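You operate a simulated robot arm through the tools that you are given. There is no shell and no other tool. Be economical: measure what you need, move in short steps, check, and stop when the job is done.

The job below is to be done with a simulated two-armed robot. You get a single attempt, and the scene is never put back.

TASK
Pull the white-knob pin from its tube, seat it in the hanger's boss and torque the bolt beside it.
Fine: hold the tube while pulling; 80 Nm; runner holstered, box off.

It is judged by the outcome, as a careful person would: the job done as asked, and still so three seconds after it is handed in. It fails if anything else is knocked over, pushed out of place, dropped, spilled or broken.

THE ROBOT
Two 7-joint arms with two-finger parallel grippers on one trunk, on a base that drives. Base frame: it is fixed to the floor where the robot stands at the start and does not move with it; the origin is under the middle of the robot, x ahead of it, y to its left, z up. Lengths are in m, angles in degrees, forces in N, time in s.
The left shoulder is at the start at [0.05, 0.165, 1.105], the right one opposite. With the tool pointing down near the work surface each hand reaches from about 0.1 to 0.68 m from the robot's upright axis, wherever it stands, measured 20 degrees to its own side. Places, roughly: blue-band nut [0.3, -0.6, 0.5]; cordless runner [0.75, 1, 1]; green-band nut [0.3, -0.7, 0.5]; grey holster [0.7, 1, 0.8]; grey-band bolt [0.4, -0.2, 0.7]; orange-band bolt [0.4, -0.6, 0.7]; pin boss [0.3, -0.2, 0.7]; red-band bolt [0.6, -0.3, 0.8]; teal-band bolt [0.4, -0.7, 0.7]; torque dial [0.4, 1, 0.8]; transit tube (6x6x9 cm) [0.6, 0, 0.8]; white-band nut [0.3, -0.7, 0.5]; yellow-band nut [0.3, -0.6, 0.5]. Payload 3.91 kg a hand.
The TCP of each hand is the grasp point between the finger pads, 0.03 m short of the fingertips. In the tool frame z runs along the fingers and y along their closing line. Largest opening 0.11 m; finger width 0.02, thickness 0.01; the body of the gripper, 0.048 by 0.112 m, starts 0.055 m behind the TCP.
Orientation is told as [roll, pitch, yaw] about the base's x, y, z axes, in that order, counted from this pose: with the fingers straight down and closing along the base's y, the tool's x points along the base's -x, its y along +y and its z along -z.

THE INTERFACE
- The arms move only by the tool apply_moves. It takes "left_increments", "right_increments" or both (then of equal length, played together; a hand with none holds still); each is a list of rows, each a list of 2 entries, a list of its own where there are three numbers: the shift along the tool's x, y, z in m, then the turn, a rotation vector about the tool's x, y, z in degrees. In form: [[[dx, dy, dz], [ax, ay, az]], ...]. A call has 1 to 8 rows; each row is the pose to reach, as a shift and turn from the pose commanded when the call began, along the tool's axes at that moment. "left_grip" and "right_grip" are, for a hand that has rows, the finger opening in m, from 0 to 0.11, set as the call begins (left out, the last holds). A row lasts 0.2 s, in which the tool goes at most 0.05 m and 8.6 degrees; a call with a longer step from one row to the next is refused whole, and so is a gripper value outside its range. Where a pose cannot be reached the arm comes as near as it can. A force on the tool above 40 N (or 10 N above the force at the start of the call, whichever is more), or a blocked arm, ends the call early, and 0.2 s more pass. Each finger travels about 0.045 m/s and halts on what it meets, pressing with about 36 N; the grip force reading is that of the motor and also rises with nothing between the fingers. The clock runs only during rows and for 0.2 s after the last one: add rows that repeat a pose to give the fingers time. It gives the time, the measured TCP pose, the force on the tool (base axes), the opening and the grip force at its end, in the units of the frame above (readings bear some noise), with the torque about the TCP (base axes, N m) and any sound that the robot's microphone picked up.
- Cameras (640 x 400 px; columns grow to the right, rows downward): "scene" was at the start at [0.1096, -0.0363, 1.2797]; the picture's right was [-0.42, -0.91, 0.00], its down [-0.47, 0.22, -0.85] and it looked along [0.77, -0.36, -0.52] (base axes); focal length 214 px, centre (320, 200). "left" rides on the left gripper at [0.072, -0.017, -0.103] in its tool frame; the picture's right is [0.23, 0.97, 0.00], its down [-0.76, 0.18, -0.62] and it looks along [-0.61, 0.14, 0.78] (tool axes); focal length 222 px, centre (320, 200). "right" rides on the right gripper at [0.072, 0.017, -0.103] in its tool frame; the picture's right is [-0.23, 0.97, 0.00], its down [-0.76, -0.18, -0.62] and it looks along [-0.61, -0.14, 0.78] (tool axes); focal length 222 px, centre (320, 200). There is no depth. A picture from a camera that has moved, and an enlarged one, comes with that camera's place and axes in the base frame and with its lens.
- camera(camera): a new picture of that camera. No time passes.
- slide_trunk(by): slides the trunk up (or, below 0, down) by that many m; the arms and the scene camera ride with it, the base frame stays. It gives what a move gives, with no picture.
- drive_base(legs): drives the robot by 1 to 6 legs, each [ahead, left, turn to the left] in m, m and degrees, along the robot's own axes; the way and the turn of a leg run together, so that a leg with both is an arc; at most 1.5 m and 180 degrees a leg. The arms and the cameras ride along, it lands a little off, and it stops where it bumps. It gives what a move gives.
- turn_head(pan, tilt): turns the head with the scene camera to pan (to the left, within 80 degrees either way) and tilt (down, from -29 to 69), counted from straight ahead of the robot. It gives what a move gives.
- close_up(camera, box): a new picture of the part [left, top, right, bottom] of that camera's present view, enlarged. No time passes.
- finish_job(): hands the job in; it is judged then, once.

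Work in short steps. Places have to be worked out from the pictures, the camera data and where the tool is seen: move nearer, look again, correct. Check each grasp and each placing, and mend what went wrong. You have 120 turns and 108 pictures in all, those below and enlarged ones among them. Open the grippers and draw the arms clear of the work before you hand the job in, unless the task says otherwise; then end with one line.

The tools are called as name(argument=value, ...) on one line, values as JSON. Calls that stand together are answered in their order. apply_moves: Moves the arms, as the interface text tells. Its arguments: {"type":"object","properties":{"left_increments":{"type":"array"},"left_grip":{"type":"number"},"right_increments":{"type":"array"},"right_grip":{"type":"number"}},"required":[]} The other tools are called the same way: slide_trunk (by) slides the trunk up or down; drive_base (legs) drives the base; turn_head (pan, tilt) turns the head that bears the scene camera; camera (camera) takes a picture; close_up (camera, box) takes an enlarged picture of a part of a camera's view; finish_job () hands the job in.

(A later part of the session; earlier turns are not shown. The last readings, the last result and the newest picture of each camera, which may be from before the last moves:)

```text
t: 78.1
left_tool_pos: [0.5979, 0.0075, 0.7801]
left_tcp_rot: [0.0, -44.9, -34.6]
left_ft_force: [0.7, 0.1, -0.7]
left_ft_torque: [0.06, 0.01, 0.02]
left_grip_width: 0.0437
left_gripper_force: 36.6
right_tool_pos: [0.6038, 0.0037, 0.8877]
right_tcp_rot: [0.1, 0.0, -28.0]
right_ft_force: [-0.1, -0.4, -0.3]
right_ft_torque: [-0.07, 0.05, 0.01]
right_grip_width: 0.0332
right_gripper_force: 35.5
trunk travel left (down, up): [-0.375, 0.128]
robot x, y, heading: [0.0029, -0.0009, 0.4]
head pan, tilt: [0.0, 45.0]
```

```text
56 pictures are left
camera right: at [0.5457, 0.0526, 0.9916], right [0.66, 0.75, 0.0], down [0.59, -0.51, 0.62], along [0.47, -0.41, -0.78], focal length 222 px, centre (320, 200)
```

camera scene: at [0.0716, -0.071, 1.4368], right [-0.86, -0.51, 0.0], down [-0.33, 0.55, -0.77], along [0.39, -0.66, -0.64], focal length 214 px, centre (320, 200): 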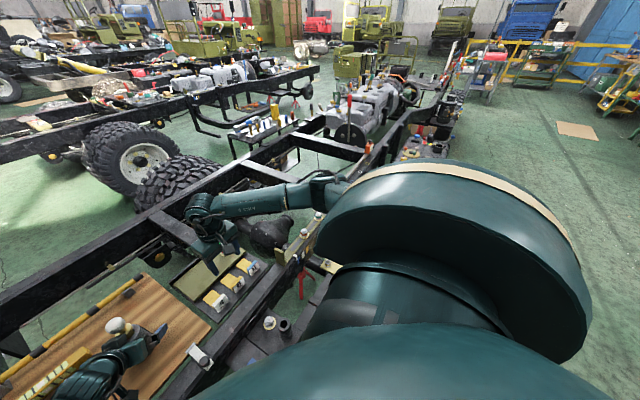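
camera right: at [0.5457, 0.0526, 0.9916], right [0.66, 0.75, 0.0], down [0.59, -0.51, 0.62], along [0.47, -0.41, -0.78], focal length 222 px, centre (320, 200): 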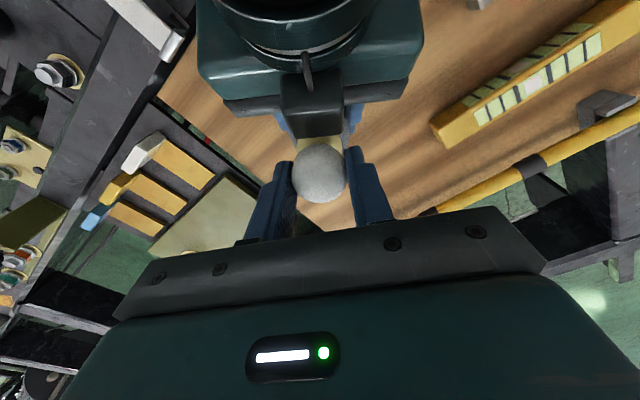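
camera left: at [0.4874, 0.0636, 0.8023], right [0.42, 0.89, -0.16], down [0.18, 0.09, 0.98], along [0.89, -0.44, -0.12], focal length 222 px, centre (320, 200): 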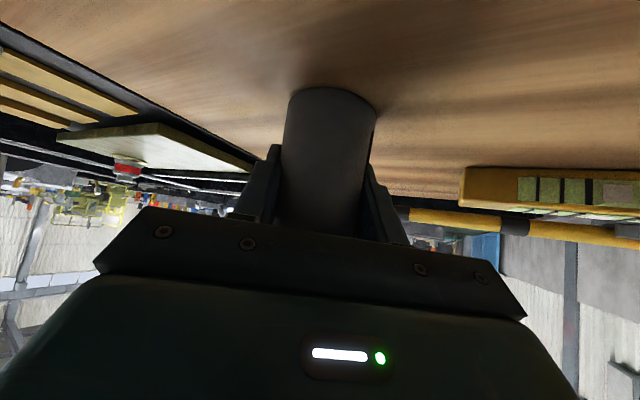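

The knob is gripped (0.033 m, 36 N) with no cross-force. I pull straight up gently.

apply_moves(right_increments=[[[0, 0, -0.005], [0, 0, 0]], [[0, 0, -0.012], [0, 0, 0]], [[0, 0, -0.02], [0, 0, 0]], [[0, 0, -0.03], [0, 0, 0]], [[0, 0, -0.03], [0, 0, 0]]])

camera(camera="right")

```text
t: 79.3
left_tool_pos: [0.6003, 0.0076, 0.7835]
left_tcp_rot: [0.0, -45.4, -34.6]
left_ft_force: [-3.6, 5.4, 28.0]
left_ft_torque: [-1.05, -0.49, -0.08]
left_grip_width: 0.044
left_gripper_force: 36.5
right_tool_pos: [0.6019, 0.0034, 0.9138]
right_tcp_rot: [-0.2, 0.2, -27.8]
right_ft_force: [3.1, -5.4, -29.2]
right_ft_torque: [0.3, 0.04, 0.08]
right_grip_width: 0.0324
right_gripper_force: 36.1
trunk travel left (down, up): [-0.375, 0.128]
robot x, y, heading: [-0.0008, -0.0016, 0.2]
head pan, tilt: [0.0, 45.0]
```

```text
55 pictures are left
camera right: at [0.5454, 0.0528, 1.0181], right [0.66, 0.75, 0.0], down [0.59, -0.51, 0.62], along [0.47, -0.41, -0.78], focal length 222 px, centre (320, 200)
```

right: 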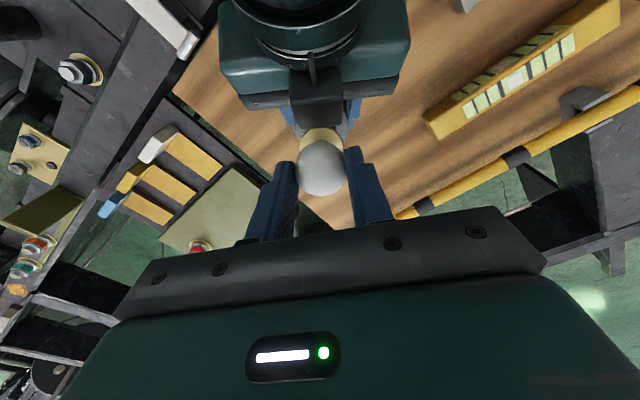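

About 29 N pull with 26 mm of travel. I check from the scene camera whether the pin came up or the fingers slipped.

close_up(camera="scene", box=[270, 150, 370, 212])

camera(camera="left")

```text
6.40 times, centred on (320, 181) of scene
camera zoom: at [0.1099, 0.0022, 1.3095], right [0.01, -1.0, 0.0], down [-0.71, 0.0, -0.71], along [0.71, 0.0, -0.71], focal length 1373 px, centre (320, 322)
```

zoom: 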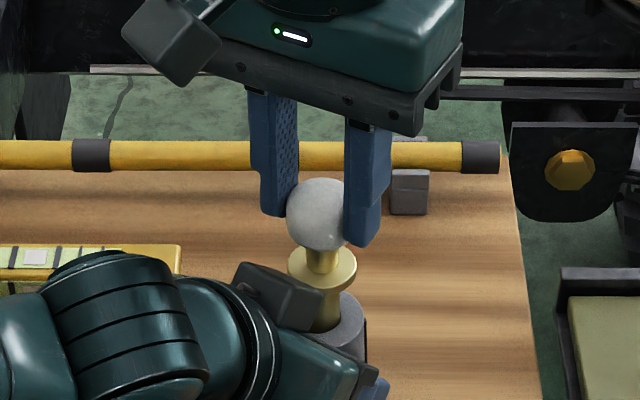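

```text
53 pictures are left
camera left: at [0.4896, 0.063, 0.8048], right [0.42, 0.89, -0.16], down [0.18, 0.09, 0.98], along [0.89, -0.44, -0.12], focal length 222 px, centre (320, 200)
```

left: 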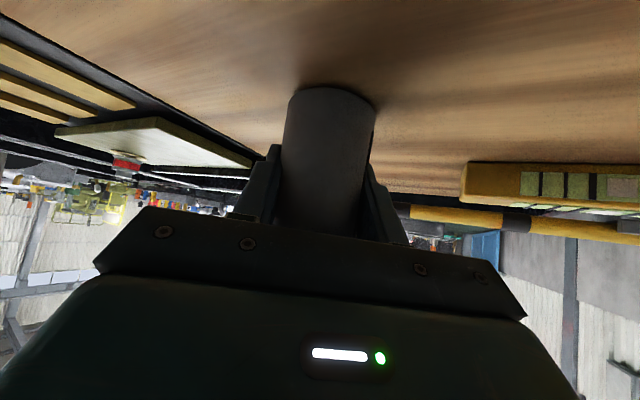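

The knob rose roughly 1 cm, but the fingers slipped about as much. I open, go lower so that the ball's centre sits well inside the pads, and regrip.

apply_moves(right_increments=[[[0, 0, 0], [0, 0, 0]], [[0, 0, 0], [0, 0, 0]], [[0.002, 0, 0.01], [0, 0, 0]], [[0.002, 0, 0.034], [0, 0, 0]], [[0.002, 0, 0.034], [0, 0, 0]]], right_grip=0.05)

close_up(camera="scene", box=[270, 150, 370, 212])

apply_moves(right_increments=[[[0, 0, 0], [0, 0, 0]], [[0, 0, 0], [0, 0, 0]], [[0, 0, 0], [0, 0, 0]], [[0, 0, 0], [0, 0, 0]]], right_grip=0)

```text
t: 80.5
left_tool_pos: [0.5982, 0.0084, 0.7798]
left_tcp_rot: [0.0, -44.8, -34.6]
left_ft_force: [-0.7, 1.1, 0.0]
left_ft_torque: [0.11, 0.07, -0.01]
left_grip_width: 0.0436
left_gripper_force: 36.2
right_tool_pos: [0.6012, 0.0043, 0.8834]
right_tcp_rot: [0.1, 0.1, -27.9]
right_ft_force: [0.5, 0.2, 0.6]
right_ft_torque: [-0.01, -0.01, 0.01]
right_grip_width: 0.0502
right_gripper_force: 0.2
trunk travel left (down, up): [-0.375, 0.128]
robot x, y, heading: [0.003, -0.0018, 0.3]
head pan, tilt: [0.0, 45.0]
```

```text
6.40 times, centred on (320, 181) of scene
camera zoom: at [0.1095, 0.0022, 1.3094], right [0.01, -1.0, 0.0], down [-0.71, 0.0, -0.71], along [0.71, 0.0, -0.71], focal length 1373 px, centre (320, 322)
```

zoom: 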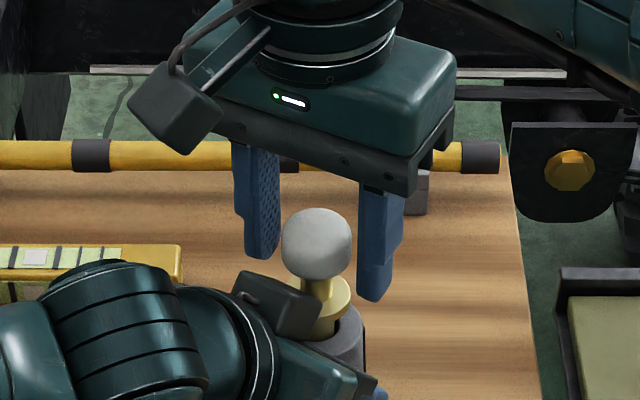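

```text
t: 81.5
left_tool_pos: [0.5977, 0.0079, 0.78]
left_tcp_rot: [0.1, -44.9, -34.6]
left_ft_force: [1.0, 0.8, -5.0]
left_ft_torque: [0.02, 0.02, 0.0]
left_grip_width: 0.0436
left_gripper_force: 35.9
right_tool_pos: [0.6023, 0.0042, 0.8829]
right_tcp_rot: [0.1, 0.0, -27.9]
right_ft_force: [0.1, -0.6, 2.9]
right_ft_torque: [-0.09, -0.04, 0.03]
right_grip_width: 0.0326
right_gripper_force: 36.4
trunk travel left (down, up): [-0.375, 0.128]
robot x, y, heading: [-0.001, -0.0012, 0.3]
head pan, tilt: [0.0, 45.0]
```

With the fingers open the knob sank back to z ≈ 0.872, so the ball was gripped too near the fingertips. I regrip 14 mm lower and pull in small steps.

apply_moves(right_increments=[[[0, 0, 0], [0, 0, 0]], [[0, 0, 0], [0, 0, 0]], [[-0.001, 0, 0.007], [0, 0, 0]], [[-0.001, 0, 0.014], [0, 0, 0]], [[-0.001, 0, 0.014], [0, 0, 0]]], right_grip=0.05)

apply_moves(right_increments=[[[0, 0, 0], [0, 0, 0]], [[0, 0, 0], [0, 0, 0]], [[0, 0, 0], [0, 0, 0]], [[0, 0, 0], [0, 0, 0]]], right_grip=0)

apply_moves(right_increments=[[[0, 0, -0.004], [0, 0, 0]], [[0, 0, -0.008], [0, 0, 0]], [[0, 0, -0.012], [0, 0, 0]], [[0, 0, -0.012], [0, 0, 0]]])

close_up(camera="scene", box=[270, 150, 370, 212])

```text
t: 82.7
left_tool_pos: [0.5975, 0.0076, 0.7795]
left_tcp_rot: [0.0, -45.0, -34.6]
left_ft_force: [-0.4, 0.1, -3.9]
left_ft_torque: [0.02, 0.01, 0.04]
left_grip_width: 0.0435
left_gripper_force: 35.8
right_tool_pos: [0.6011, 0.0041, 0.8681]
right_tcp_rot: [0.0, 0.0, -27.9]
right_ft_force: [0.1, -0.6, -0.2]
right_ft_torque: [0.03, 0.0, -0.02]
right_grip_width: 0.05
right_gripper_force: 0.0
trunk travel left (down, up): [-0.375, 0.128]
robot x, y, heading: [-0.001, 0.0022, 0.3]
head pan, tilt: [0.0, 45.0]
```

```text
t: 83.7
left_tool_pos: [0.599, 0.0084, 0.7796]
left_tcp_rot: [0.0, -45.0, -34.6]
left_ft_force: [0.1, 0.3, -3.0]
left_ft_torque: [0.02, 0.01, 0.01]
left_grip_width: 0.0437
left_gripper_force: 36.2
right_tool_pos: [0.6035, 0.0037, 0.8686]
right_tcp_rot: [0.1, 0.0, -28.0]
right_ft_force: [-0.2, 0.0, -0.5]
right_ft_torque: [-0.09, -0.01, 0.01]
right_grip_width: 0.0325
right_gripper_force: 35.9
trunk travel left (down, up): [-0.375, 0.128]
robot x, y, heading: [-0.0009, -0.0019, 0.1]
head pan, tilt: [0.0, 45.0]
```

```text
t: 84.7
left_tool_pos: [0.5993, 0.006, 0.7835]
left_tcp_rot: [-0.1, -45.5, -34.7]
left_ft_force: [-8.4, 1.8, 23.1]
left_ft_torque: [0.03, -0.35, 0.11]
left_grip_width: 0.0437
left_gripper_force: 35.9
right_tool_pos: [0.6044, 0.0021, 0.8791]
right_tcp_rot: [-0.1, -0.1, -27.9]
right_ft_force: [8.9, -4.2, -26.5]
right_ft_torque: [-0.32, -0.59, -0.11]
right_grip_width: 0.0329
right_gripper_force: 36.0
trunk travel left (down, up): [-0.375, 0.128]
robot x, y, heading: [0.0009, -0.0013, 0.3]
head pan, tilt: [0.0, 45.0]
```

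```text
6.40 times, centred on (320, 181) of scene
camera zoom: at [0.1099, 0.0022, 1.3095], right [0.01, -1.0, 0.0], down [-0.71, 0.0, -0.71], along [0.71, 0.0, -0.71], focal length 1373 px, centre (320, 322)
```

zoom: 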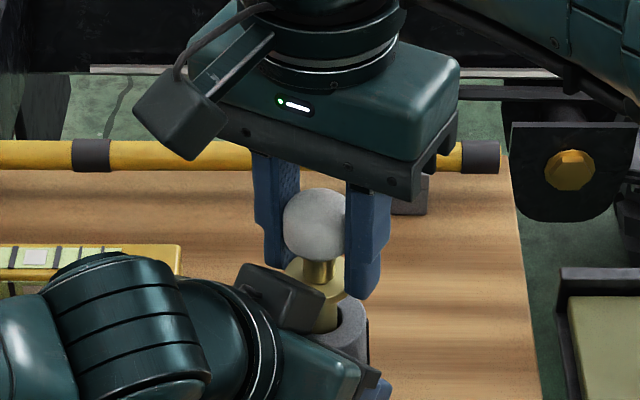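

No slip this time, but the side force (8.9, −4.2) points exactly along the left hand's box: the pin's flange or the fingers are catching on it. I release, draw the left hand's grip on the tube back and down about 2 cm, and grip again.

apply_moves(right_increments=[[[0, 0, 0.006], [0, 0, 0]], [[0, 0, 0.01], [0, 0, 0]], [[0, 0, 0.01], [0, 0, 0]], [[0, 0, 0.01], [0, 0, 0]], [[-0.002, 0, -0.03], [0, 0, 0]], [[-0.002, 0, -0.06], [0, 0, 0]]], right_grip=0.056)

apply_moves(left_increments=[[[0, 0, 0], [0, 0, 0]], [[0, 0, 0], [0, 0, 0]], [[0.006, 0, -0.009], [0, 0, 0]], [[0.012, 0, -0.018], [0, 0, 0]], [[0.012, 0, -0.018], [0, 0, 0]]], left_grip=0.07)

apply_moves(left_increments=[[[0, 0, 0], [0, 0, 0]], [[0, 0, 0], [0, 0, 0]], [[0, 0, 0], [0, 0, 0]], [[0, 0, 0], [0, 0, 0]]], left_grip=0.02)

camera(camera="left")

close_up(camera="scene", box=[270, 150, 370, 212])

```text
t: 86.1
left_tool_pos: [0.598, 0.0083, 0.7814]
left_tcp_rot: [0.1, -45.0, -34.6]
left_ft_force: [-0.2, 0.4, -3.5]
left_ft_torque: [0.03, 0.0, 0.0]
left_grip_width: 0.0438
left_gripper_force: 36.5
right_tool_pos: [0.6054, 0.0026, 0.939]
right_tcp_rot: [0.1, 0.1, -27.9]
right_ft_force: [-0.6, 0.6, 0.1]
right_ft_torque: [0.02, -0.01, 0.01]
right_grip_width: 0.056
right_gripper_force: 0.1
trunk travel left (down, up): [-0.375, 0.128]
robot x, y, heading: [0.0014, 0.0035, 0.7]
head pan, tilt: [0.0, 45.0]
```

```text
t: 87.3
left_tool_pos: [0.5808, 0.0184, 0.7851]
left_tcp_rot: [0.0, -45.0, -34.7]
left_ft_force: [0.5, -0.2, -0.3]
left_ft_torque: [0.02, 0.0, -0.03]
left_grip_width: 0.0702
left_gripper_force: 0.1
right_tool_pos: [0.6055, 0.0022, 0.94]
right_tcp_rot: [0.1, 0.0, -27.9]
right_ft_force: [0.1, 0.1, -0.5]
right_ft_torque: [0.0, 0.03, 0.01]
right_grip_width: 0.056
right_gripper_force: 0.0
trunk travel left (down, up): [-0.375, 0.128]
robot x, y, heading: [-0.0029, 0.0015, 0.5]
head pan, tilt: [0.0, 45.0]
```

```text
t: 88.3
left_tool_pos: [0.5796, 0.0193, 0.7849]
left_tcp_rot: [0.0, -44.9, -34.6]
left_ft_force: [0.8, 1.8, 0.0]
left_ft_torque: [0.06, -0.04, 0.07]
left_grip_width: 0.0431
left_gripper_force: 36.2
right_tool_pos: [0.6062, 0.0019, 0.9398]
right_tcp_rot: [0.2, -0.1, -27.8]
right_ft_force: [0.7, 0.6, 0.1]
right_ft_torque: [-0.01, 0.0, 0.0]
right_grip_width: 0.0561
right_gripper_force: 0.1
trunk travel left (down, up): [-0.375, 0.128]
robot x, y, heading: [-0.0005, -0.0009, 0.5]
head pan, tilt: [0.0, 45.0]
```

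```text
50 pictures are left
camera left: at [0.4695, 0.0742, 0.8069], right [0.42, 0.89, -0.16], down [0.18, 0.09, 0.98], along [0.89, -0.44, -0.12], focal length 222 px, centre (320, 200)
```

left: 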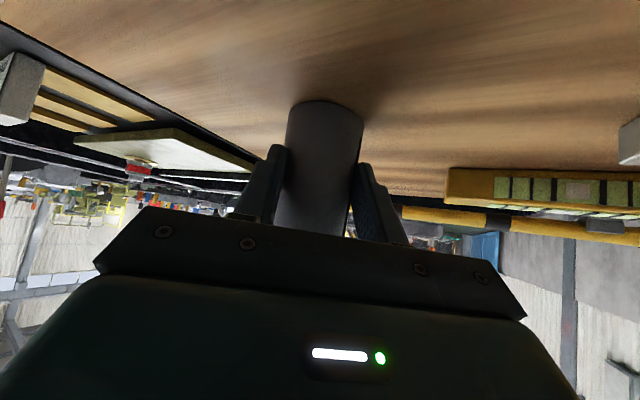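

```text
6.40 times, centred on (320, 181) of scene
camera zoom: at [0.1095, 0.0023, 1.3095], right [0.01, -1.0, 0.0], down [-0.71, 0.0, -0.71], along [0.71, 0.0, -0.71], focal length 1373 px, centre (320, 322)
```

zoom: 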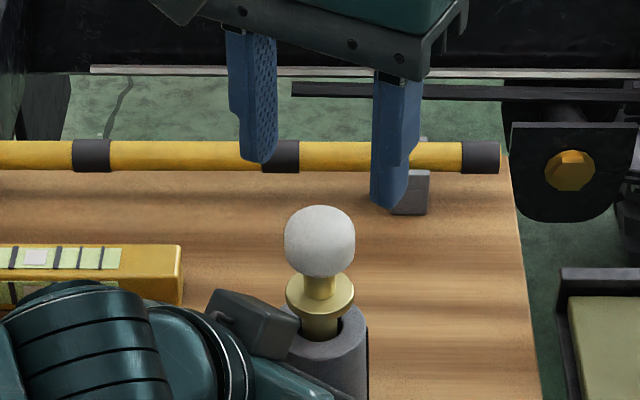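

The box is now clear of the flange. I bring the right hand back down over the ball, grip, and pull.

apply_moves(right_increments=[[[0.002, -0.001, 0.02], [0, 0, 0]], [[0.004, -0.002, 0.045], [0, 0, 0]], [[0.004, -0.002, 0.07], [0, 0, 0]], [[0.004, -0.002, 0.07], [0, 0, 0]]])

apply_moves(right_increments=[[[0, 0, 0], [0, 0, 0]], [[0, 0, 0], [0, 0, 0]], [[0, 0, 0], [0, 0, 0]], [[0, 0, 0], [0, 0, 0]]], right_grip=0)

apply_moves(right_increments=[[[0, 0, -0.005], [0, 0, 0]], [[0, 0, -0.01], [0, 0, 0]], [[0, 0, -0.015], [0, 0, 0]], [[0, 0, -0.015], [0, 0, 0]]])

```text
t: 89.3
left_tool_pos: [0.5813, 0.0166, 0.7855]
left_tcp_rot: [0.0, -45.0, -34.7]
left_ft_force: [0.1, 1.3, -0.1]
left_ft_torque: [0.07, -0.01, 0.03]
left_grip_width: 0.0431
left_gripper_force: 36.4
right_tool_pos: [0.6002, 0.0038, 0.868]
right_tcp_rot: [0.2, -0.1, -27.8]
right_ft_force: [0.1, -0.7, 0.0]
right_ft_torque: [-0.01, -0.03, 0.03]
right_grip_width: 0.0561
right_gripper_force: 0.1
trunk travel left (down, up): [-0.375, 0.128]
robot x, y, heading: [0.0005, -0.0017, 0.2]
head pan, tilt: [0.0, 45.0]
```

```text
t: 90.3
left_tool_pos: [0.5797, 0.0182, 0.7853]
left_tcp_rot: [0.0, -45.0, -34.6]
left_ft_force: [-0.4, -0.3, 0.0]
left_ft_torque: [0.07, 0.01, 0.01]
left_grip_width: 0.0434
left_gripper_force: 35.9
right_tool_pos: [0.5999, 0.0031, 0.8692]
right_tcp_rot: [0.0, 0.0, -27.8]
right_ft_force: [0.8, 1.1, -0.5]
right_ft_torque: [0.05, -0.09, 0.02]
right_grip_width: 0.0329
right_gripper_force: 35.9
trunk travel left (down, up): [-0.375, 0.128]
robot x, y, heading: [-0.0011, 0.0013, 0.2]
head pan, tilt: [0.0, 45.0]
```

```text
t: 91.3
left_tool_pos: [0.5802, 0.0173, 0.7851]
left_tcp_rot: [0.0, -45.0, -34.5]
left_ft_force: [-0.7, 0.3, 0.9]
left_ft_torque: [0.04, -0.04, -0.03]
left_grip_width: 0.0434
left_gripper_force: 36.0
right_tool_pos: [0.5993, 0.0013, 0.8848]
right_tcp_rot: [0.2, 0.0, -27.8]
right_ft_force: [-0.3, 0.4, -2.8]
right_ft_torque: [-0.01, -0.01, 0.02]
right_grip_width: 0.033
right_gripper_force: 36.3
trunk travel left (down, up): [-0.375, 0.128]
robot x, y, heading: [-0.003, -0.0019, 0.3]
head pan, tilt: [0.0, 45.0]
```

It slides free now, with only the pin's weight on the hand. I continue straight up.

apply_moves(right_increments=[[[0, 0, -0.02], [0, 0, 0]], [[0, 0, -0.045], [0, 0, 0]], [[0, 0, -0.07], [0, 0, 0]], [[0, 0, -0.095], [0, 0, 0]], [[0, 0, -0.12], [0, 0, 0]], [[0, 0, -0.12], [0, 0, 0]]])

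camera(camera="scene")

close_up(camera="scene", box=[250, 110, 380, 200])

```text
t: 92.7
left_tool_pos: [0.5788, 0.0186, 0.7836]
left_tcp_rot: [-0.1, -45.1, -34.6]
left_ft_force: [-0.4, -0.5, 0.7]
left_ft_torque: [0.0, -0.05, 0.01]
left_grip_width: 0.0434
left_gripper_force: 35.8
right_tool_pos: [0.599, 0.003, 1.0053]
right_tcp_rot: [0.0, 0.1, -27.8]
right_ft_force: [-0.4, -0.5, -2.0]
right_ft_torque: [0.03, -0.03, -0.01]
right_grip_width: 0.0329
right_gripper_force: 36.0
trunk travel left (down, up): [-0.375, 0.128]
robot x, y, heading: [-0.0005, 0.0005, 0.5]
head pan, tilt: [0.0, 45.0]
```

```text
48 pictures are left
camera scene: at [0.1096, 0.0022, 1.3095], right [0.01, -1.0, 0.0], down [-0.71, 0.0, -0.71], along [0.71, 0.0, -0.71], focal length 214 px, centre (320, 200)
```

scene: 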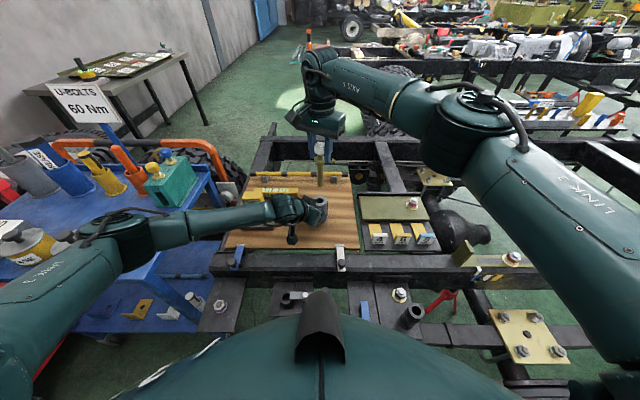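

```text
4.44 times, centred on (315, 155) of scene
camera zoom: at [0.1096, 0.0022, 1.3095], right [0.01, -1.0, 0.0], down [-0.71, 0.0, -0.71], along [0.71, 0.0, -0.71], focal length 953 px, centre (342, 400)
```

zoom: 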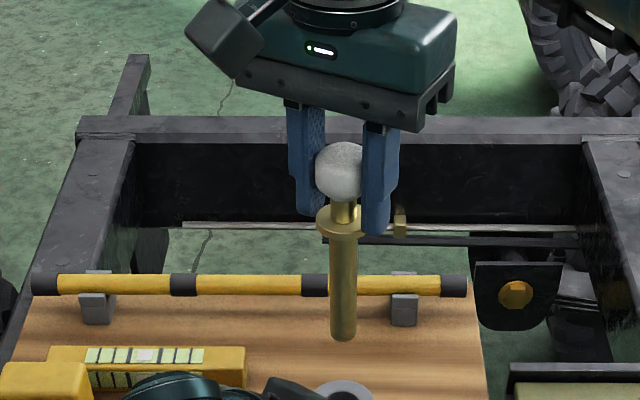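

The pin is out, vertical in the right hand, and the tube stayed put. I open the left hand and back it off, and look at the boss area.

apply_moves(left_increments=[[[0, 0, 0], [0, 0, 0]], [[0, 0, 0], [0, 0, 0]], [[0, 0, 0], [0, 0, 0]], [[0, 0, 0], [0, 0, 0]], [[0, 0, -0.045], [0, 0, 0]], [[0, 0, -0.09], [0, 0, 0]], [[0, 0, -0.135], [0, 0, 0]], [[0, 0, -0.18], [0, 0, 0]]], left_grip=0.11)

turn_head(pan=-45, tilt=60)

camera(camera="scene")

```text
t: 94.5
left_tool_pos: [0.4727, 0.0915, 0.9139]
left_tcp_rot: [0.0, -45.1, -34.7]
left_ft_force: [0.8, -0.2, 0.0]
left_ft_torque: [-0.02, -0.03, 0.0]
left_grip_width: 0.11
left_gripper_force: 0.2
right_tool_pos: [0.599, 0.0025, 1.0048]
right_tcp_rot: [0.1, -0.1, -27.8]
right_ft_force: [0.5, 0.0, -2.5]
right_ft_torque: [0.0, 0.0, 0.01]
right_grip_width: 0.033
right_gripper_force: 35.7
trunk travel left (down, up): [-0.375, 0.128]
robot x, y, heading: [-0.0025, -0.0024, 0.3]
head pan, tilt: [0.0, 45.0]
```

```text
t: 95.7
left_tool_pos: [0.4739, 0.091, 0.9119]
left_tcp_rot: [0.0, -45.0, -34.6]
left_ft_force: [0.7, -0.5, -0.8]
left_ft_torque: [0.0, -0.02, 0.0]
left_grip_width: 0.1098
left_gripper_force: 0.0
right_tool_pos: [0.6005, 0.0033, 1.0058]
right_tcp_rot: [0.1, 0.0, -27.9]
right_ft_force: [0.1, -0.1, -1.6]
right_ft_torque: [-0.03, 0.02, 0.01]
right_grip_width: 0.0329
right_gripper_force: 35.7
trunk travel left (down, up): [-0.375, 0.128]
robot x, y, heading: [0.0045, -0.0012, 0.3]
head pan, tilt: [-45.0, 60.0]
```

```text
46 pictures are left
camera scene: at [0.0759, -0.0451, 1.2901], right [-0.7, -0.71, 0.0], down [-0.62, 0.61, -0.5], along [0.36, -0.35, -0.87], focal length 214 px, centre (320, 200)
```

scene: 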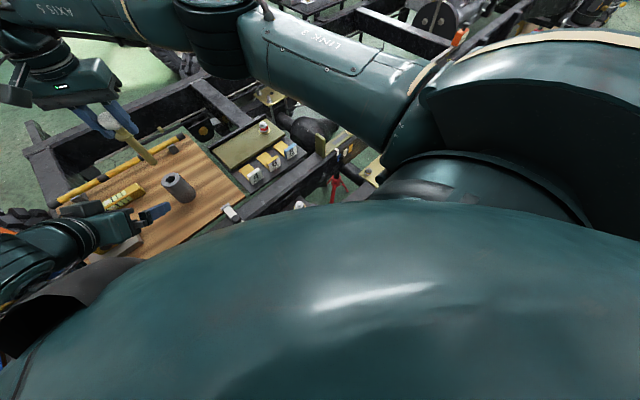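

The chest hides the boss and leaves no room at x ≈ 0.3, so I back the robot off 0.2 m (the pin's tip is at z ≈ 0.875, above everything) and look again.

drive_base(legs=[[-0.2, 0, 0]])

turn_head(pan=-25, tilt=48)

camera(camera="scene")

```text
t: 97.3
left_tool_pos: [0.2712, 0.0917, 0.9121]
left_tcp_rot: [0.1, -45.1, -34.7]
left_ft_force: [-0.3, -0.8, -0.6]
left_ft_torque: [0.0, 0.01, 0.02]
left_grip_width: 0.1102
left_gripper_force: 0.1
right_tool_pos: [0.3967, 0.0027, 1.0061]
right_tcp_rot: [0.0, 0.1, -27.9]
right_ft_force: [0.0, -1.1, -2.1]
right_ft_torque: [-0.01, -0.01, 0.0]
right_grip_width: 0.0327
right_gripper_force: 36.1
trunk travel left (down, up): [-0.375, 0.128]
robot x, y, heading: [-0.199, 0.0005, 0.4]
head pan, tilt: [-45.0, 60.0]
```

```text
t: 98.1
left_tool_pos: [0.2708, 0.0903, 0.914]
left_tcp_rot: [0.0, -44.9, -34.7]
left_ft_force: [0.1, -1.1, -0.6]
left_ft_torque: [0.02, 0.0, -0.04]
left_grip_width: 0.11
left_gripper_force: 0.2
right_tool_pos: [0.3985, 0.0015, 1.0058]
right_tcp_rot: [0.2, 0.0, -27.8]
right_ft_force: [0.0, 0.8, -2.6]
right_ft_torque: [0.0, 0.02, 0.0]
right_grip_width: 0.0327
right_gripper_force: 35.7
trunk travel left (down, up): [-0.375, 0.128]
robot x, y, heading: [-0.2019, -0.004, 0.1]
head pan, tilt: [-25.0, 48.0]
```

```text
45 pictures are left
camera scene: at [-0.1023, -0.0325, 1.3053], right [-0.42, -0.91, 0.0], down [-0.68, 0.31, -0.67], along [0.61, -0.28, -0.74], focal length 214 px, centre (320, 200)
```

scene: 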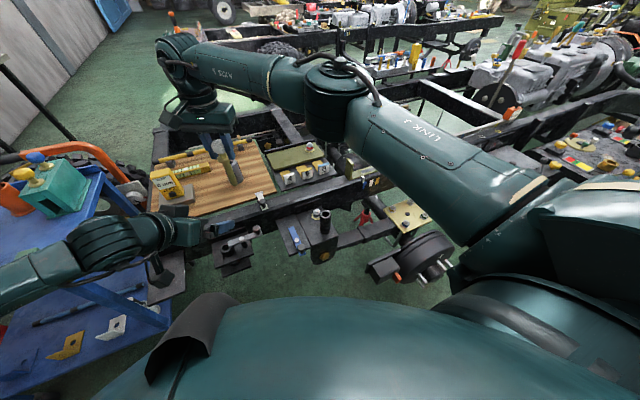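

close_up(camera="scene", box=[270, 185, 366, 245])

```text
6.67 times, centred on (318, 215) of scene
camera zoom: at [-0.1023, -0.0325, 1.3053], right [-0.42, -0.91, 0.0], down [-0.68, 0.31, -0.67], along [0.61, -0.28, -0.74], focal length 1430 px, centre (333, 100)
```

zoom: 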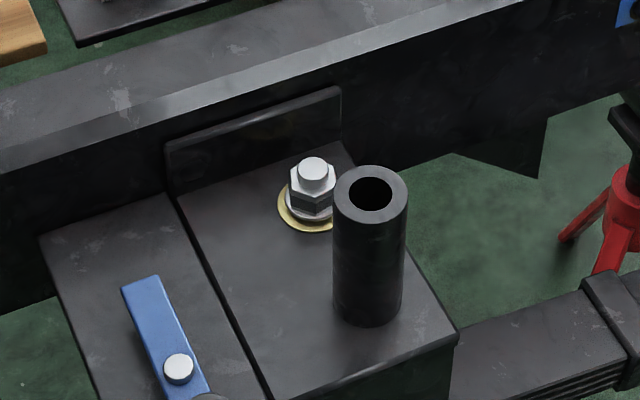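

The boss's rim comes out at (0.292, −0.236, 0.743), bore about 21 mm, pin about 16.5 mm. I carry the pin over it at z 0.95, turning to yaw 0.

apply_moves(right_increments=[[[-0.0025, -0.037, 0.008], [0, 0, -4]], [[-0.005, -0.074, 0.016], [0, 0, -8]], [[-0.0075, -0.111, 0.024], [0, 0, -12]], [[-0.01, -0.149, 0.032], [0, 0, -16]], [[-0.0125, -0.186, 0.04], [0, 0, -20]], [[-0.015, -0.223, 0.048], [0, 0, -24]], [[-0.0177, -0.26, 0.055], [0, 0, -27.9]], [[-0.0177, -0.26, 0.055], [0, 0, -27.9]]])

camera(camera="right")

close_up(camera="scene", box=[260, 130, 388, 250])

```text
t: 99.9
left_tool_pos: [0.2723, 0.0903, 0.9126]
left_tcp_rot: [0.0, -45.0, -34.6]
left_ft_force: [-0.3, 0.2, 0.0]
left_ft_torque: [0.01, 0.02, 0.02]
left_grip_width: 0.11
left_gripper_force: 0.1
right_tool_pos: [0.2889, -0.2372, 0.9508]
right_tcp_rot: [0.1, -0.1, 0.1]
right_ft_force: [-0.7, -0.1, -2.8]
right_ft_torque: [0.0, 0.0, -0.01]
right_grip_width: 0.0326
right_gripper_force: 36.1
trunk travel left (down, up): [-0.375, 0.128]
robot x, y, heading: [-0.2015, -0.001, 0.6]
head pan, tilt: [-25.0, 48.0]
```

```text
43 pictures are left
camera right: at [0.2167, -0.2196, 1.0545], right [0.22, 0.97, 0.0], down [0.76, -0.18, 0.62], along [0.61, -0.14, -0.78], focal length 222 px, centre (320, 200)
```

right: 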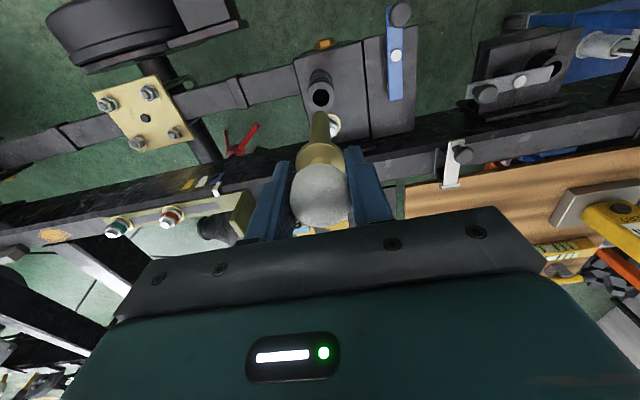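

```text
3.33 times, centred on (324, 190) of scene
camera zoom: at [-0.1022, -0.0323, 1.3053], right [-0.42, -0.91, 0.0], down [-0.68, 0.31, -0.67], along [0.61, -0.28, -0.74], focal length 715 px, centre (307, 233)
```

zoom: 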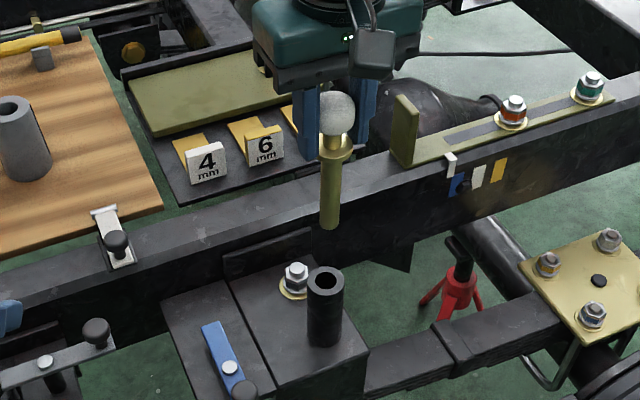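

close_up(camera="right", box=[280, 60, 376, 150])

```text
4.44 times, centred on (328, 105) of right
camera zoom: at [0.2167, -0.2196, 1.0545], right [0.22, 0.97, 0.0], down [0.76, -0.18, 0.62], along [0.61, -0.14, -0.78], focal length 987 px, centre (284, 622)
```

zoom: 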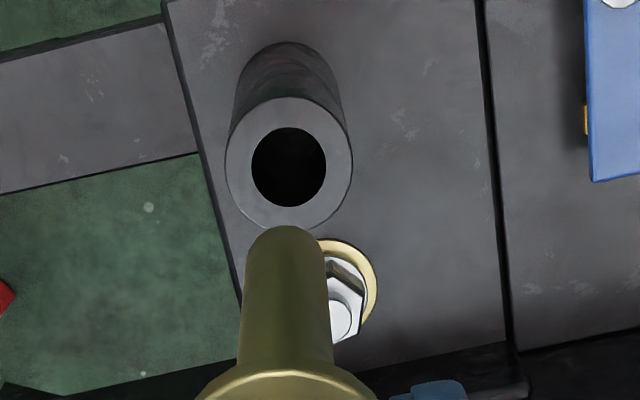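

In the hand camera the hole is at (0.293, −0.235) and the pin's tip at about (0.294, −0.237). I correct 1–2 mm and descend until the tip is about 1 cm above the boss.

apply_moves(right_increments=[[[0.001, 0.002, 0.02], [0, 0, 0]], [[0.001, 0.002, 0.045], [0, 0, 0]], [[0.001, 0.002, 0.068], [0, 0, 0]], [[0.001, 0.002, 0.068], [0, 0, 0]]])

close_up(camera="right", box=[280, 60, 376, 150])

close_up(camera="scene", box=[285, 165, 365, 240])

```text
t: 100.9
left_tool_pos: [0.2712, 0.0915, 0.9126]
left_tcp_rot: [0.0, -45.1, -34.6]
left_ft_force: [-1.4, 0.0, 0.1]
left_ft_torque: [0.0, -0.01, 0.03]
left_grip_width: 0.1101
left_gripper_force: 0.0
right_tool_pos: [0.2903, -0.2348, 0.8806]
right_tcp_rot: [0.1, 0.0, 0.0]
right_ft_force: [0.4, 0.1, -2.0]
right_ft_torque: [0.01, -0.01, 0.04]
right_grip_width: 0.0326
right_gripper_force: 35.8
trunk travel left (down, up): [-0.375, 0.128]
robot x, y, heading: [-0.2044, -0.0042, 0.4]
head pan, tilt: [-25.0, 48.0]
```

```text
4.44 times, centred on (328, 105) of right
camera zoom: at [0.2169, -0.2171, 0.9853], right [0.23, 0.97, 0.0], down [0.76, -0.18, 0.62], along [0.61, -0.14, -0.78], focal length 987 px, centre (284, 622)
```

zoom: 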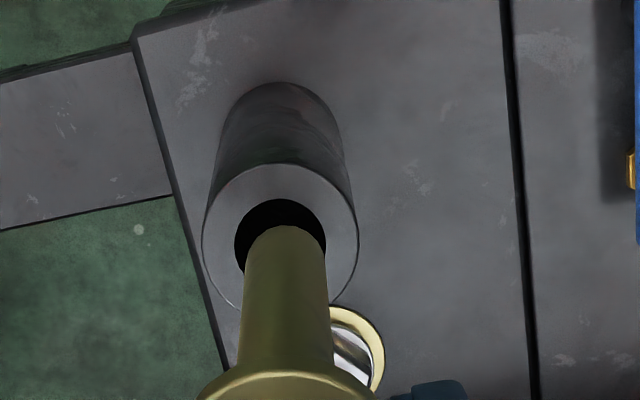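

```text
5.33 times, centred on (325, 202) of scene
camera zoom: at [-0.1023, -0.0325, 1.3053], right [-0.42, -0.91, 0.0], down [-0.68, 0.31, -0.67], along [0.61, -0.28, -0.74], focal length 1144 px, centre (293, 187)
```

zoom: 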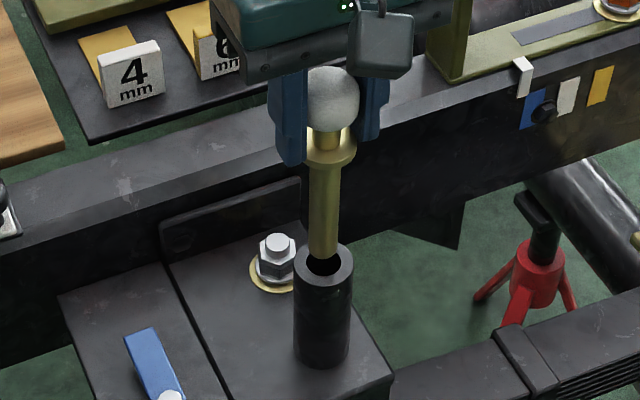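

The tip is within about 1–2 mm of the hole's axis in both views. I shift 1.5 mm toward the robot and ease it in 3 cm.

apply_moves(right_increments=[[[0.0015, -0.0007, 0], [0, 0, 0]], [[0.0015, -0.0007, 0.008], [0, 0, 0]], [[0.0015, -0.0007, 0.015], [0, 0, 0]], [[0.0015, -0.0007, 0.022], [0, 0, 0]], [[0.0015, -0.0007, 0.03], [0, 0, 0]]])

close_up(camera="scene", box=[285, 165, 365, 240])

```text
t: 102.1
left_tool_pos: [0.2711, 0.0911, 0.9125]
left_tcp_rot: [0.0, -44.9, -34.6]
left_ft_force: [-0.8, 0.0, 0.3]
left_ft_torque: [-0.01, -0.03, 0.03]
left_grip_width: 0.1102
left_gripper_force: 0.1
right_tool_pos: [0.2891, -0.2352, 0.8524]
right_tcp_rot: [0.1, -0.2, 0.1]
right_ft_force: [1.7, -0.6, -2.0]
right_ft_torque: [0.01, -0.2, 0.0]
right_grip_width: 0.0328
right_gripper_force: 35.8
trunk travel left (down, up): [-0.375, 0.128]
robot x, y, heading: [-0.2024, -0.0023, 0.6]
head pan, tilt: [-25.0, 48.0]
```

```text
5.33 times, centred on (325, 202) of scene
camera zoom: at [-0.1021, -0.0325, 1.3053], right [-0.42, -0.91, 0.0], down [-0.68, 0.31, -0.67], along [0.61, -0.28, -0.74], focal length 1144 px, centre (293, 187)
```

zoom: 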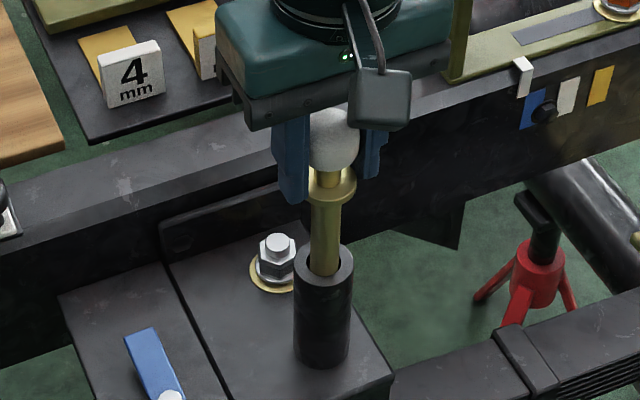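

The pin has entered the bore. A slight +x force suggests undoing 1 mm; I continue down in steps.

apply_moves(right_increments=[[[-0.001, 0, 0.012], [0, 0, 0]], [[-0.001, 0, 0.025], [0, 0, 0]], [[-0.001, 0, 0.038], [0, 0, 0]], [[-0.001, 0, 0.05], [0, 0, 0]], [[-0.001, 0, 0.058], [0, 0, 0]]])

close_up(camera="scene", box=[285, 165, 365, 240])

```text
t: 103.3
left_tool_pos: [0.2716, 0.0917, 0.9138]
left_tcp_rot: [0.0, -44.9, -34.7]
left_ft_force: [0.0, -0.4, -0.4]
left_ft_torque: [-0.02, 0.02, -0.01]
left_grip_width: 0.1101
left_gripper_force: 0.0
right_tool_pos: [0.2907, -0.2342, 0.7936]
right_tcp_rot: [0.0, -0.2, 0.1]
right_ft_force: [0.5, 0.6, -2.2]
right_ft_torque: [-0.02, 0.0, -0.02]
right_grip_width: 0.0327
right_gripper_force: 36.0
trunk travel left (down, up): [-0.375, 0.128]
robot x, y, heading: [-0.2035, -0.0002, 0.7]
head pan, tilt: [-25.0, 48.0]
```

```text
5.33 times, centred on (325, 202) of scene
camera zoom: at [-0.1022, -0.0325, 1.3053], right [-0.42, -0.91, 0.0], down [-0.68, 0.31, -0.67], along [0.61, -0.28, -0.74], focal length 1144 px, centre (293, 187)
```

zoom: 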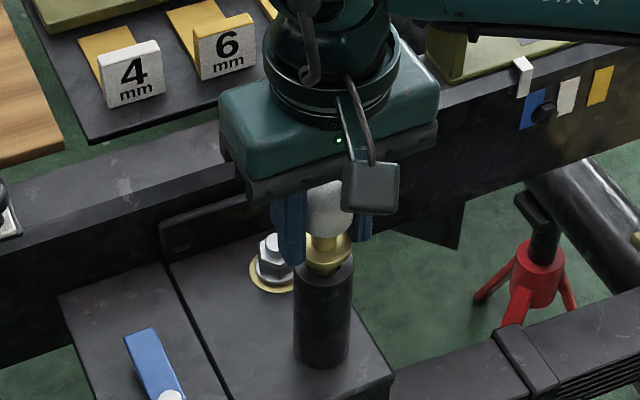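

apply_moves(right_increments=[[[0, 0, 0.004], [0, 0, 0]], [[0, 0, 0.008], [0, 0, 0]], [[0, 0, 0.012], [0, 0, 0]], [[0, 0, 0.012], [0, 0, 0]]])

close_up(camera="scene", box=[295, 180, 355, 230])

```text
t: 104.3
left_tool_pos: [0.2716, 0.0902, 0.913]
left_tcp_rot: [0.1, -45.0, -34.7]
left_ft_force: [-0.5, -1.1, 0.4]
left_ft_torque: [-0.02, 0.03, 0.01]
left_grip_width: 0.1099
left_gripper_force: 0.0
right_tool_pos: [0.2901, -0.2341, 0.7815]
right_tcp_rot: [0.1, -0.2, 0.2]
right_ft_force: [-0.4, 0.5, -1.7]
right_ft_torque: [-0.02, 0.01, 0.01]
right_grip_width: 0.0331
right_gripper_force: 35.7
trunk travel left (down, up): [-0.375, 0.128]
robot x, y, heading: [-0.1934, 0.0001, 0.4]
head pan, tilt: [-25.0, 48.0]
```

```text
8.00 times, centred on (325, 205) of scene
camera zoom: at [-0.1022, -0.0325, 1.3053], right [-0.42, -0.91, 0.0], down [-0.68, 0.31, -0.67], along [0.61, -0.28, -0.74], focal length 1716 px, centre (280, 160)
```

zoom: 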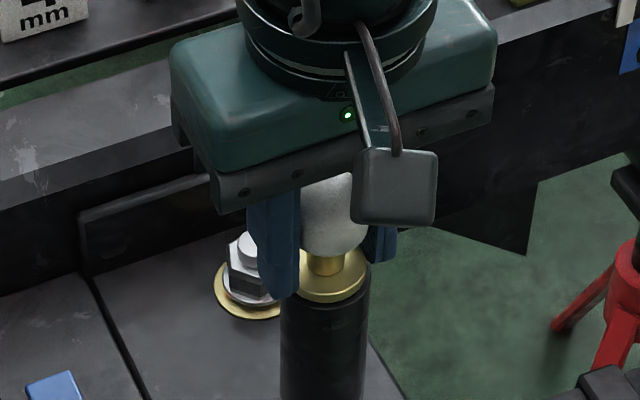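

Only a few mm remain. I press down a bit more to feel the seat.

apply_moves(right_increments=[[[0, 0, 0.002], [0, 0, 0]], [[0, 0, 0.004], [0, 0, 0]], [[0, 0, 0.006], [0, 0, 0]], [[0, 0, 0.006], [0, 0, 0]]])

close_up(camera="scene", box=[295, 180, 355, 230])

```text
t: 105.3
left_tool_pos: [0.2709, 0.0913, 0.9134]
left_tcp_rot: [0.0, -45.1, -34.6]
left_ft_force: [-0.3, 0.3, 0.4]
left_ft_torque: [0.01, 0.0, 0.04]
left_grip_width: 0.11
left_gripper_force: 0.0
right_tool_pos: [0.2893, -0.2352, 0.778]
right_tcp_rot: [0.1, -0.3, 0.0]
right_ft_force: [-2.6, -3.2, 12.5]
right_ft_torque: [-0.21, 0.28, 0.03]
right_grip_width: 0.0326
right_gripper_force: 36.3
trunk travel left (down, up): [-0.375, 0.128]
robot x, y, heading: [-0.2046, -0.0067, 0.5]
head pan, tilt: [-25.0, 48.0]
```

```text
8.00 times, centred on (325, 205) of scene
camera zoom: at [-0.1037, -0.0322, 1.3057], right [-0.42, -0.91, 0.0], down [-0.67, 0.31, -0.67], along [0.61, -0.28, -0.74], focal length 1716 px, centre (280, 160)
```

zoom: 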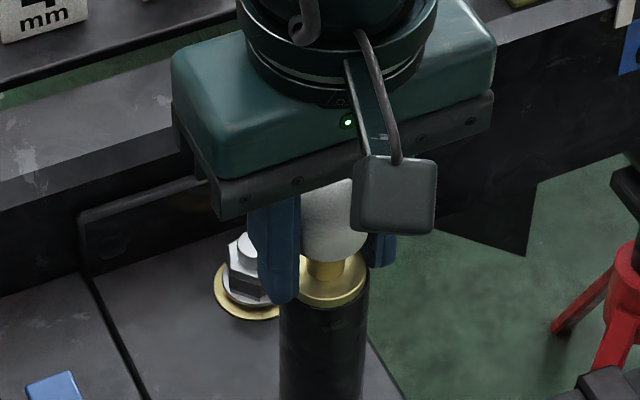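

Contact with 12 N: the flange sits on the boss. I release slowly and rise clear.

apply_moves(right_increments=[[[0, 0, -0.003], [0, 0, 0]], [[0, 0, -0.003], [0, 0, 0]], [[0, 0, -0.003], [0, 0, 0]], [[0, 0, -0.03], [0, 0, 0]], [[0, 0, -0.07], [0, 0, 0]], [[0, 0, -0.12], [0, 0, 0]], [[0.01, -0.05, -0.12], [0, 0, 0]], [[0.02, -0.1, -0.12], [0, 0, 0]]], right_grip=0.06)

close_up(camera="scene", box=[285, 180, 365, 240])

```text
refused: row 7 steps farther than a row can; nothing moved
```

```text
6.67 times, centred on (325, 210) of scene
camera zoom: at [-0.1037, -0.0322, 1.3057], right [-0.42, -0.91, 0.0], down [-0.67, 0.31, -0.67], along [0.61, -0.28, -0.74], focal length 1430 px, centre (287, 133)
```

zoom: 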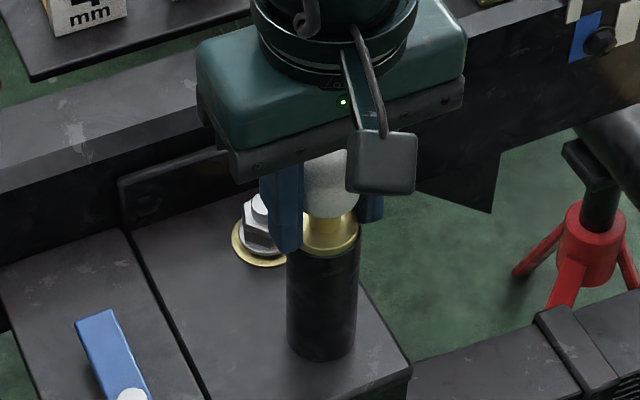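

apply_moves(right_increments=[[[0, 0, -0.003], [0, 0, 0]], [[0, 0, -0.003], [0, 0, 0]], [[0, 0, -0.003], [0, 0, 0]], [[0, 0, -0.03], [0, 0, 0]], [[0, 0, -0.07], [0, 0, 0]], [[0, 0, -0.11], [0, 0, 0]], [[0, -0.045, -0.12], [0, 0, 0]], [[0, -0.09, -0.12], [0, 0, 0]]], right_grip=0.06)

close_up(camera="scene", box=[285, 180, 365, 240])

```text
t: 107.1
left_tool_pos: [0.2708, 0.0909, 0.9138]
left_tcp_rot: [-0.1, -45.0, -34.6]
left_ft_force: [-0.2, -0.2, 0.4]
left_ft_torque: [0.01, 0.02, 0.02]
left_grip_width: 0.1101
left_gripper_force: 0.0
right_tool_pos: [0.2888, -0.325, 0.8965]
right_tcp_rot: [0.2, -0.1, 0.2]
right_ft_force: [-0.2, -0.2, 0.4]
right_ft_torque: [0.0, 0.01, 0.02]
right_grip_width: 0.0599
right_gripper_force: 0.0
trunk travel left (down, up): [-0.375, 0.128]
robot x, y, heading: [-0.202, -0.0043, 0.5]
head pan, tilt: [-25.0, 48.0]
```

```text
6.67 times, centred on (325, 210) of scene
camera zoom: at [-0.1026, -0.0328, 1.3054], right [-0.42, -0.91, 0.0], down [-0.68, 0.31, -0.67], along [0.61, -0.28, -0.74], focal length 1430 px, centre (287, 133)
```

zoom: 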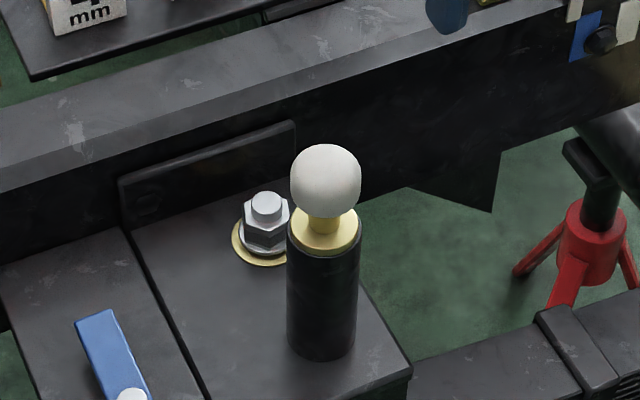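

The pin is seated, flange on the boss, and the bolt stands just beside it at about (0.352, −0.23). Now the trolley: I look left to plan the drive.

turn_head(pan=45, tilt=32)

camera(camera="scene")

```text
t: 108.5
left_tool_pos: [0.2714, 0.0905, 0.9125]
left_tcp_rot: [0.0, -45.1, -34.6]
left_ft_force: [0.0, -0.2, 0.1]
left_ft_torque: [0.01, 0.01, 0.01]
left_grip_width: 0.1102
left_gripper_force: 0.1
right_tool_pos: [0.2896, -0.3258, 0.896]
right_tcp_rot: [0.2, -0.1, 0.1]
right_ft_force: [0.2, -0.1, 0.2]
right_ft_torque: [0.01, -0.01, 0.0]
right_grip_width: 0.0601
right_gripper_force: 0.1
trunk travel left (down, up): [-0.375, 0.128]
robot x, y, heading: [-0.2033, -0.0023, 0.3]
head pan, tilt: [45.0, 32.0]
```

```text
32 pictures are left
camera scene: at [-0.1111, 0.0641, 1.329], right [0.71, -0.7, 0.0], down [-0.37, -0.38, -0.85], along [0.6, 0.6, -0.53], focal length 214 px, centre (320, 200)
```

scene: 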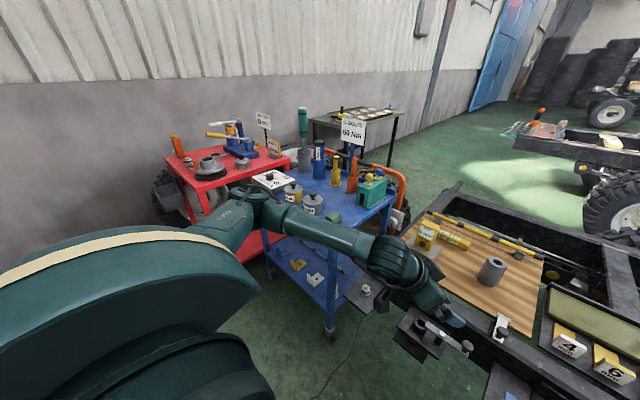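

I estimate the runner at about (0.71, 1.04), handle near z 1.0–1.06, and the dial at about (0.43, 1.0). I raise the trunk so the hands clear everything, then drive left to face the trolley.

slide_trunk(by=0.12)

drive_base(legs=[[0, 0.8, 0]])

turn_head(pan=15, tilt=35)

camera(camera="scene")

```text
t: 110.0
left_tool_pos: [0.2719, 0.0908, 1.0331]
left_tcp_rot: [0.0, -45.0, -34.7]
left_ft_force: [0.9, -0.9, 0.2]
left_ft_torque: [0.0, -0.01, -0.01]
left_grip_width: 0.1099
left_gripper_force: 0.0
right_tool_pos: [0.2875, -0.3258, 1.014]
right_tcp_rot: [0.2, -0.2, 0.1]
right_ft_force: [0.0, -0.8, 0.8]
right_ft_torque: [-0.03, 0.02, -0.03]
right_grip_width: 0.06
right_gripper_force: 0.0
trunk travel left (down, up): [-0.495, 0.008]
robot x, y, heading: [-0.1982, -0.0041, 0.4]
head pan, tilt: [45.0, 32.0]
```

```text
t: 117.4
left_tool_pos: [0.2632, 0.8946, 1.0333]
left_tcp_rot: [0.0, -45.0, -34.4]
left_ft_force: [0.2, 0.3, -1.1]
left_ft_torque: [0.02, 0.02, -0.05]
left_grip_width: 0.1101
left_gripper_force: 0.1
right_tool_pos: [0.283, 0.4779, 1.0156]
right_tcp_rot: [0.1, -0.1, 0.2]
right_ft_force: [-0.2, -0.3, 0.6]
right_ft_torque: [-0.03, 0.01, -0.04]
right_grip_width: 0.0601
right_gripper_force: 0.2
trunk travel left (down, up): [-0.495, 0.008]
robot x, y, heading: [-0.2071, 0.799, 0.7]
head pan, tilt: [45.0, 32.0]
```

```text
t: 118.4
left_tool_pos: [0.2642, 0.8938, 1.0319]
left_tcp_rot: [0.1, -45.0, -34.4]
left_ft_force: [0.3, 0.4, 0.2]
left_ft_torque: [-0.01, 0.02, -0.01]
left_grip_width: 0.1098
left_gripper_force: 0.1
right_tool_pos: [0.2832, 0.4788, 1.0164]
right_tcp_rot: [0.0, -0.2, 0.3]
right_ft_force: [0.9, 0.0, -0.6]
right_ft_torque: [-0.01, 0.04, -0.02]
right_grip_width: 0.0601
right_gripper_force: 0.1
trunk travel left (down, up): [-0.495, 0.008]
robot x, y, heading: [-0.2108, 0.7998, 0.5]
head pan, tilt: [15.0, 35.0]
```

```text
31 pictures are left
camera scene: at [-0.0961, 0.8257, 1.4444], right [0.27, -0.96, 0.0], down [-0.55, -0.15, -0.82], along [0.79, 0.22, -0.57], focal length 214 px, centre (320, 200)
```

scene: 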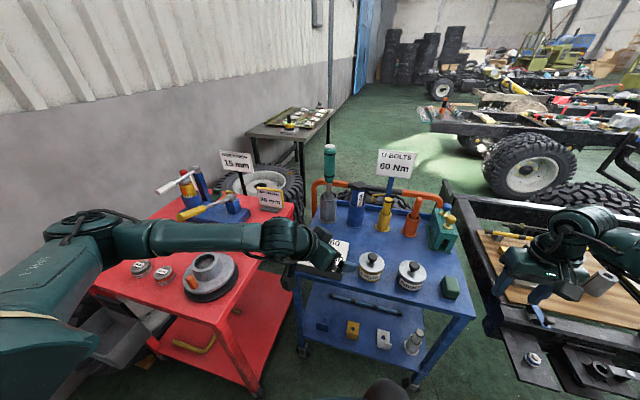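

I zoom on the runner, holster and dial.

close_up(camera="scene", box=[290, 135, 410, 285])

```text
2.67 times, centred on (350, 210) of scene
camera zoom: at [-0.0961, 0.8257, 1.4444], right [0.27, -0.96, 0.0], down [-0.55, -0.15, -0.82], along [0.79, 0.22, -0.57], focal length 572 px, centre (240, 173)
```

zoom: 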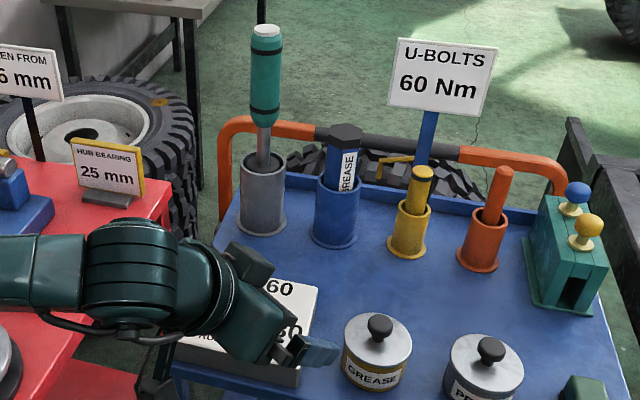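

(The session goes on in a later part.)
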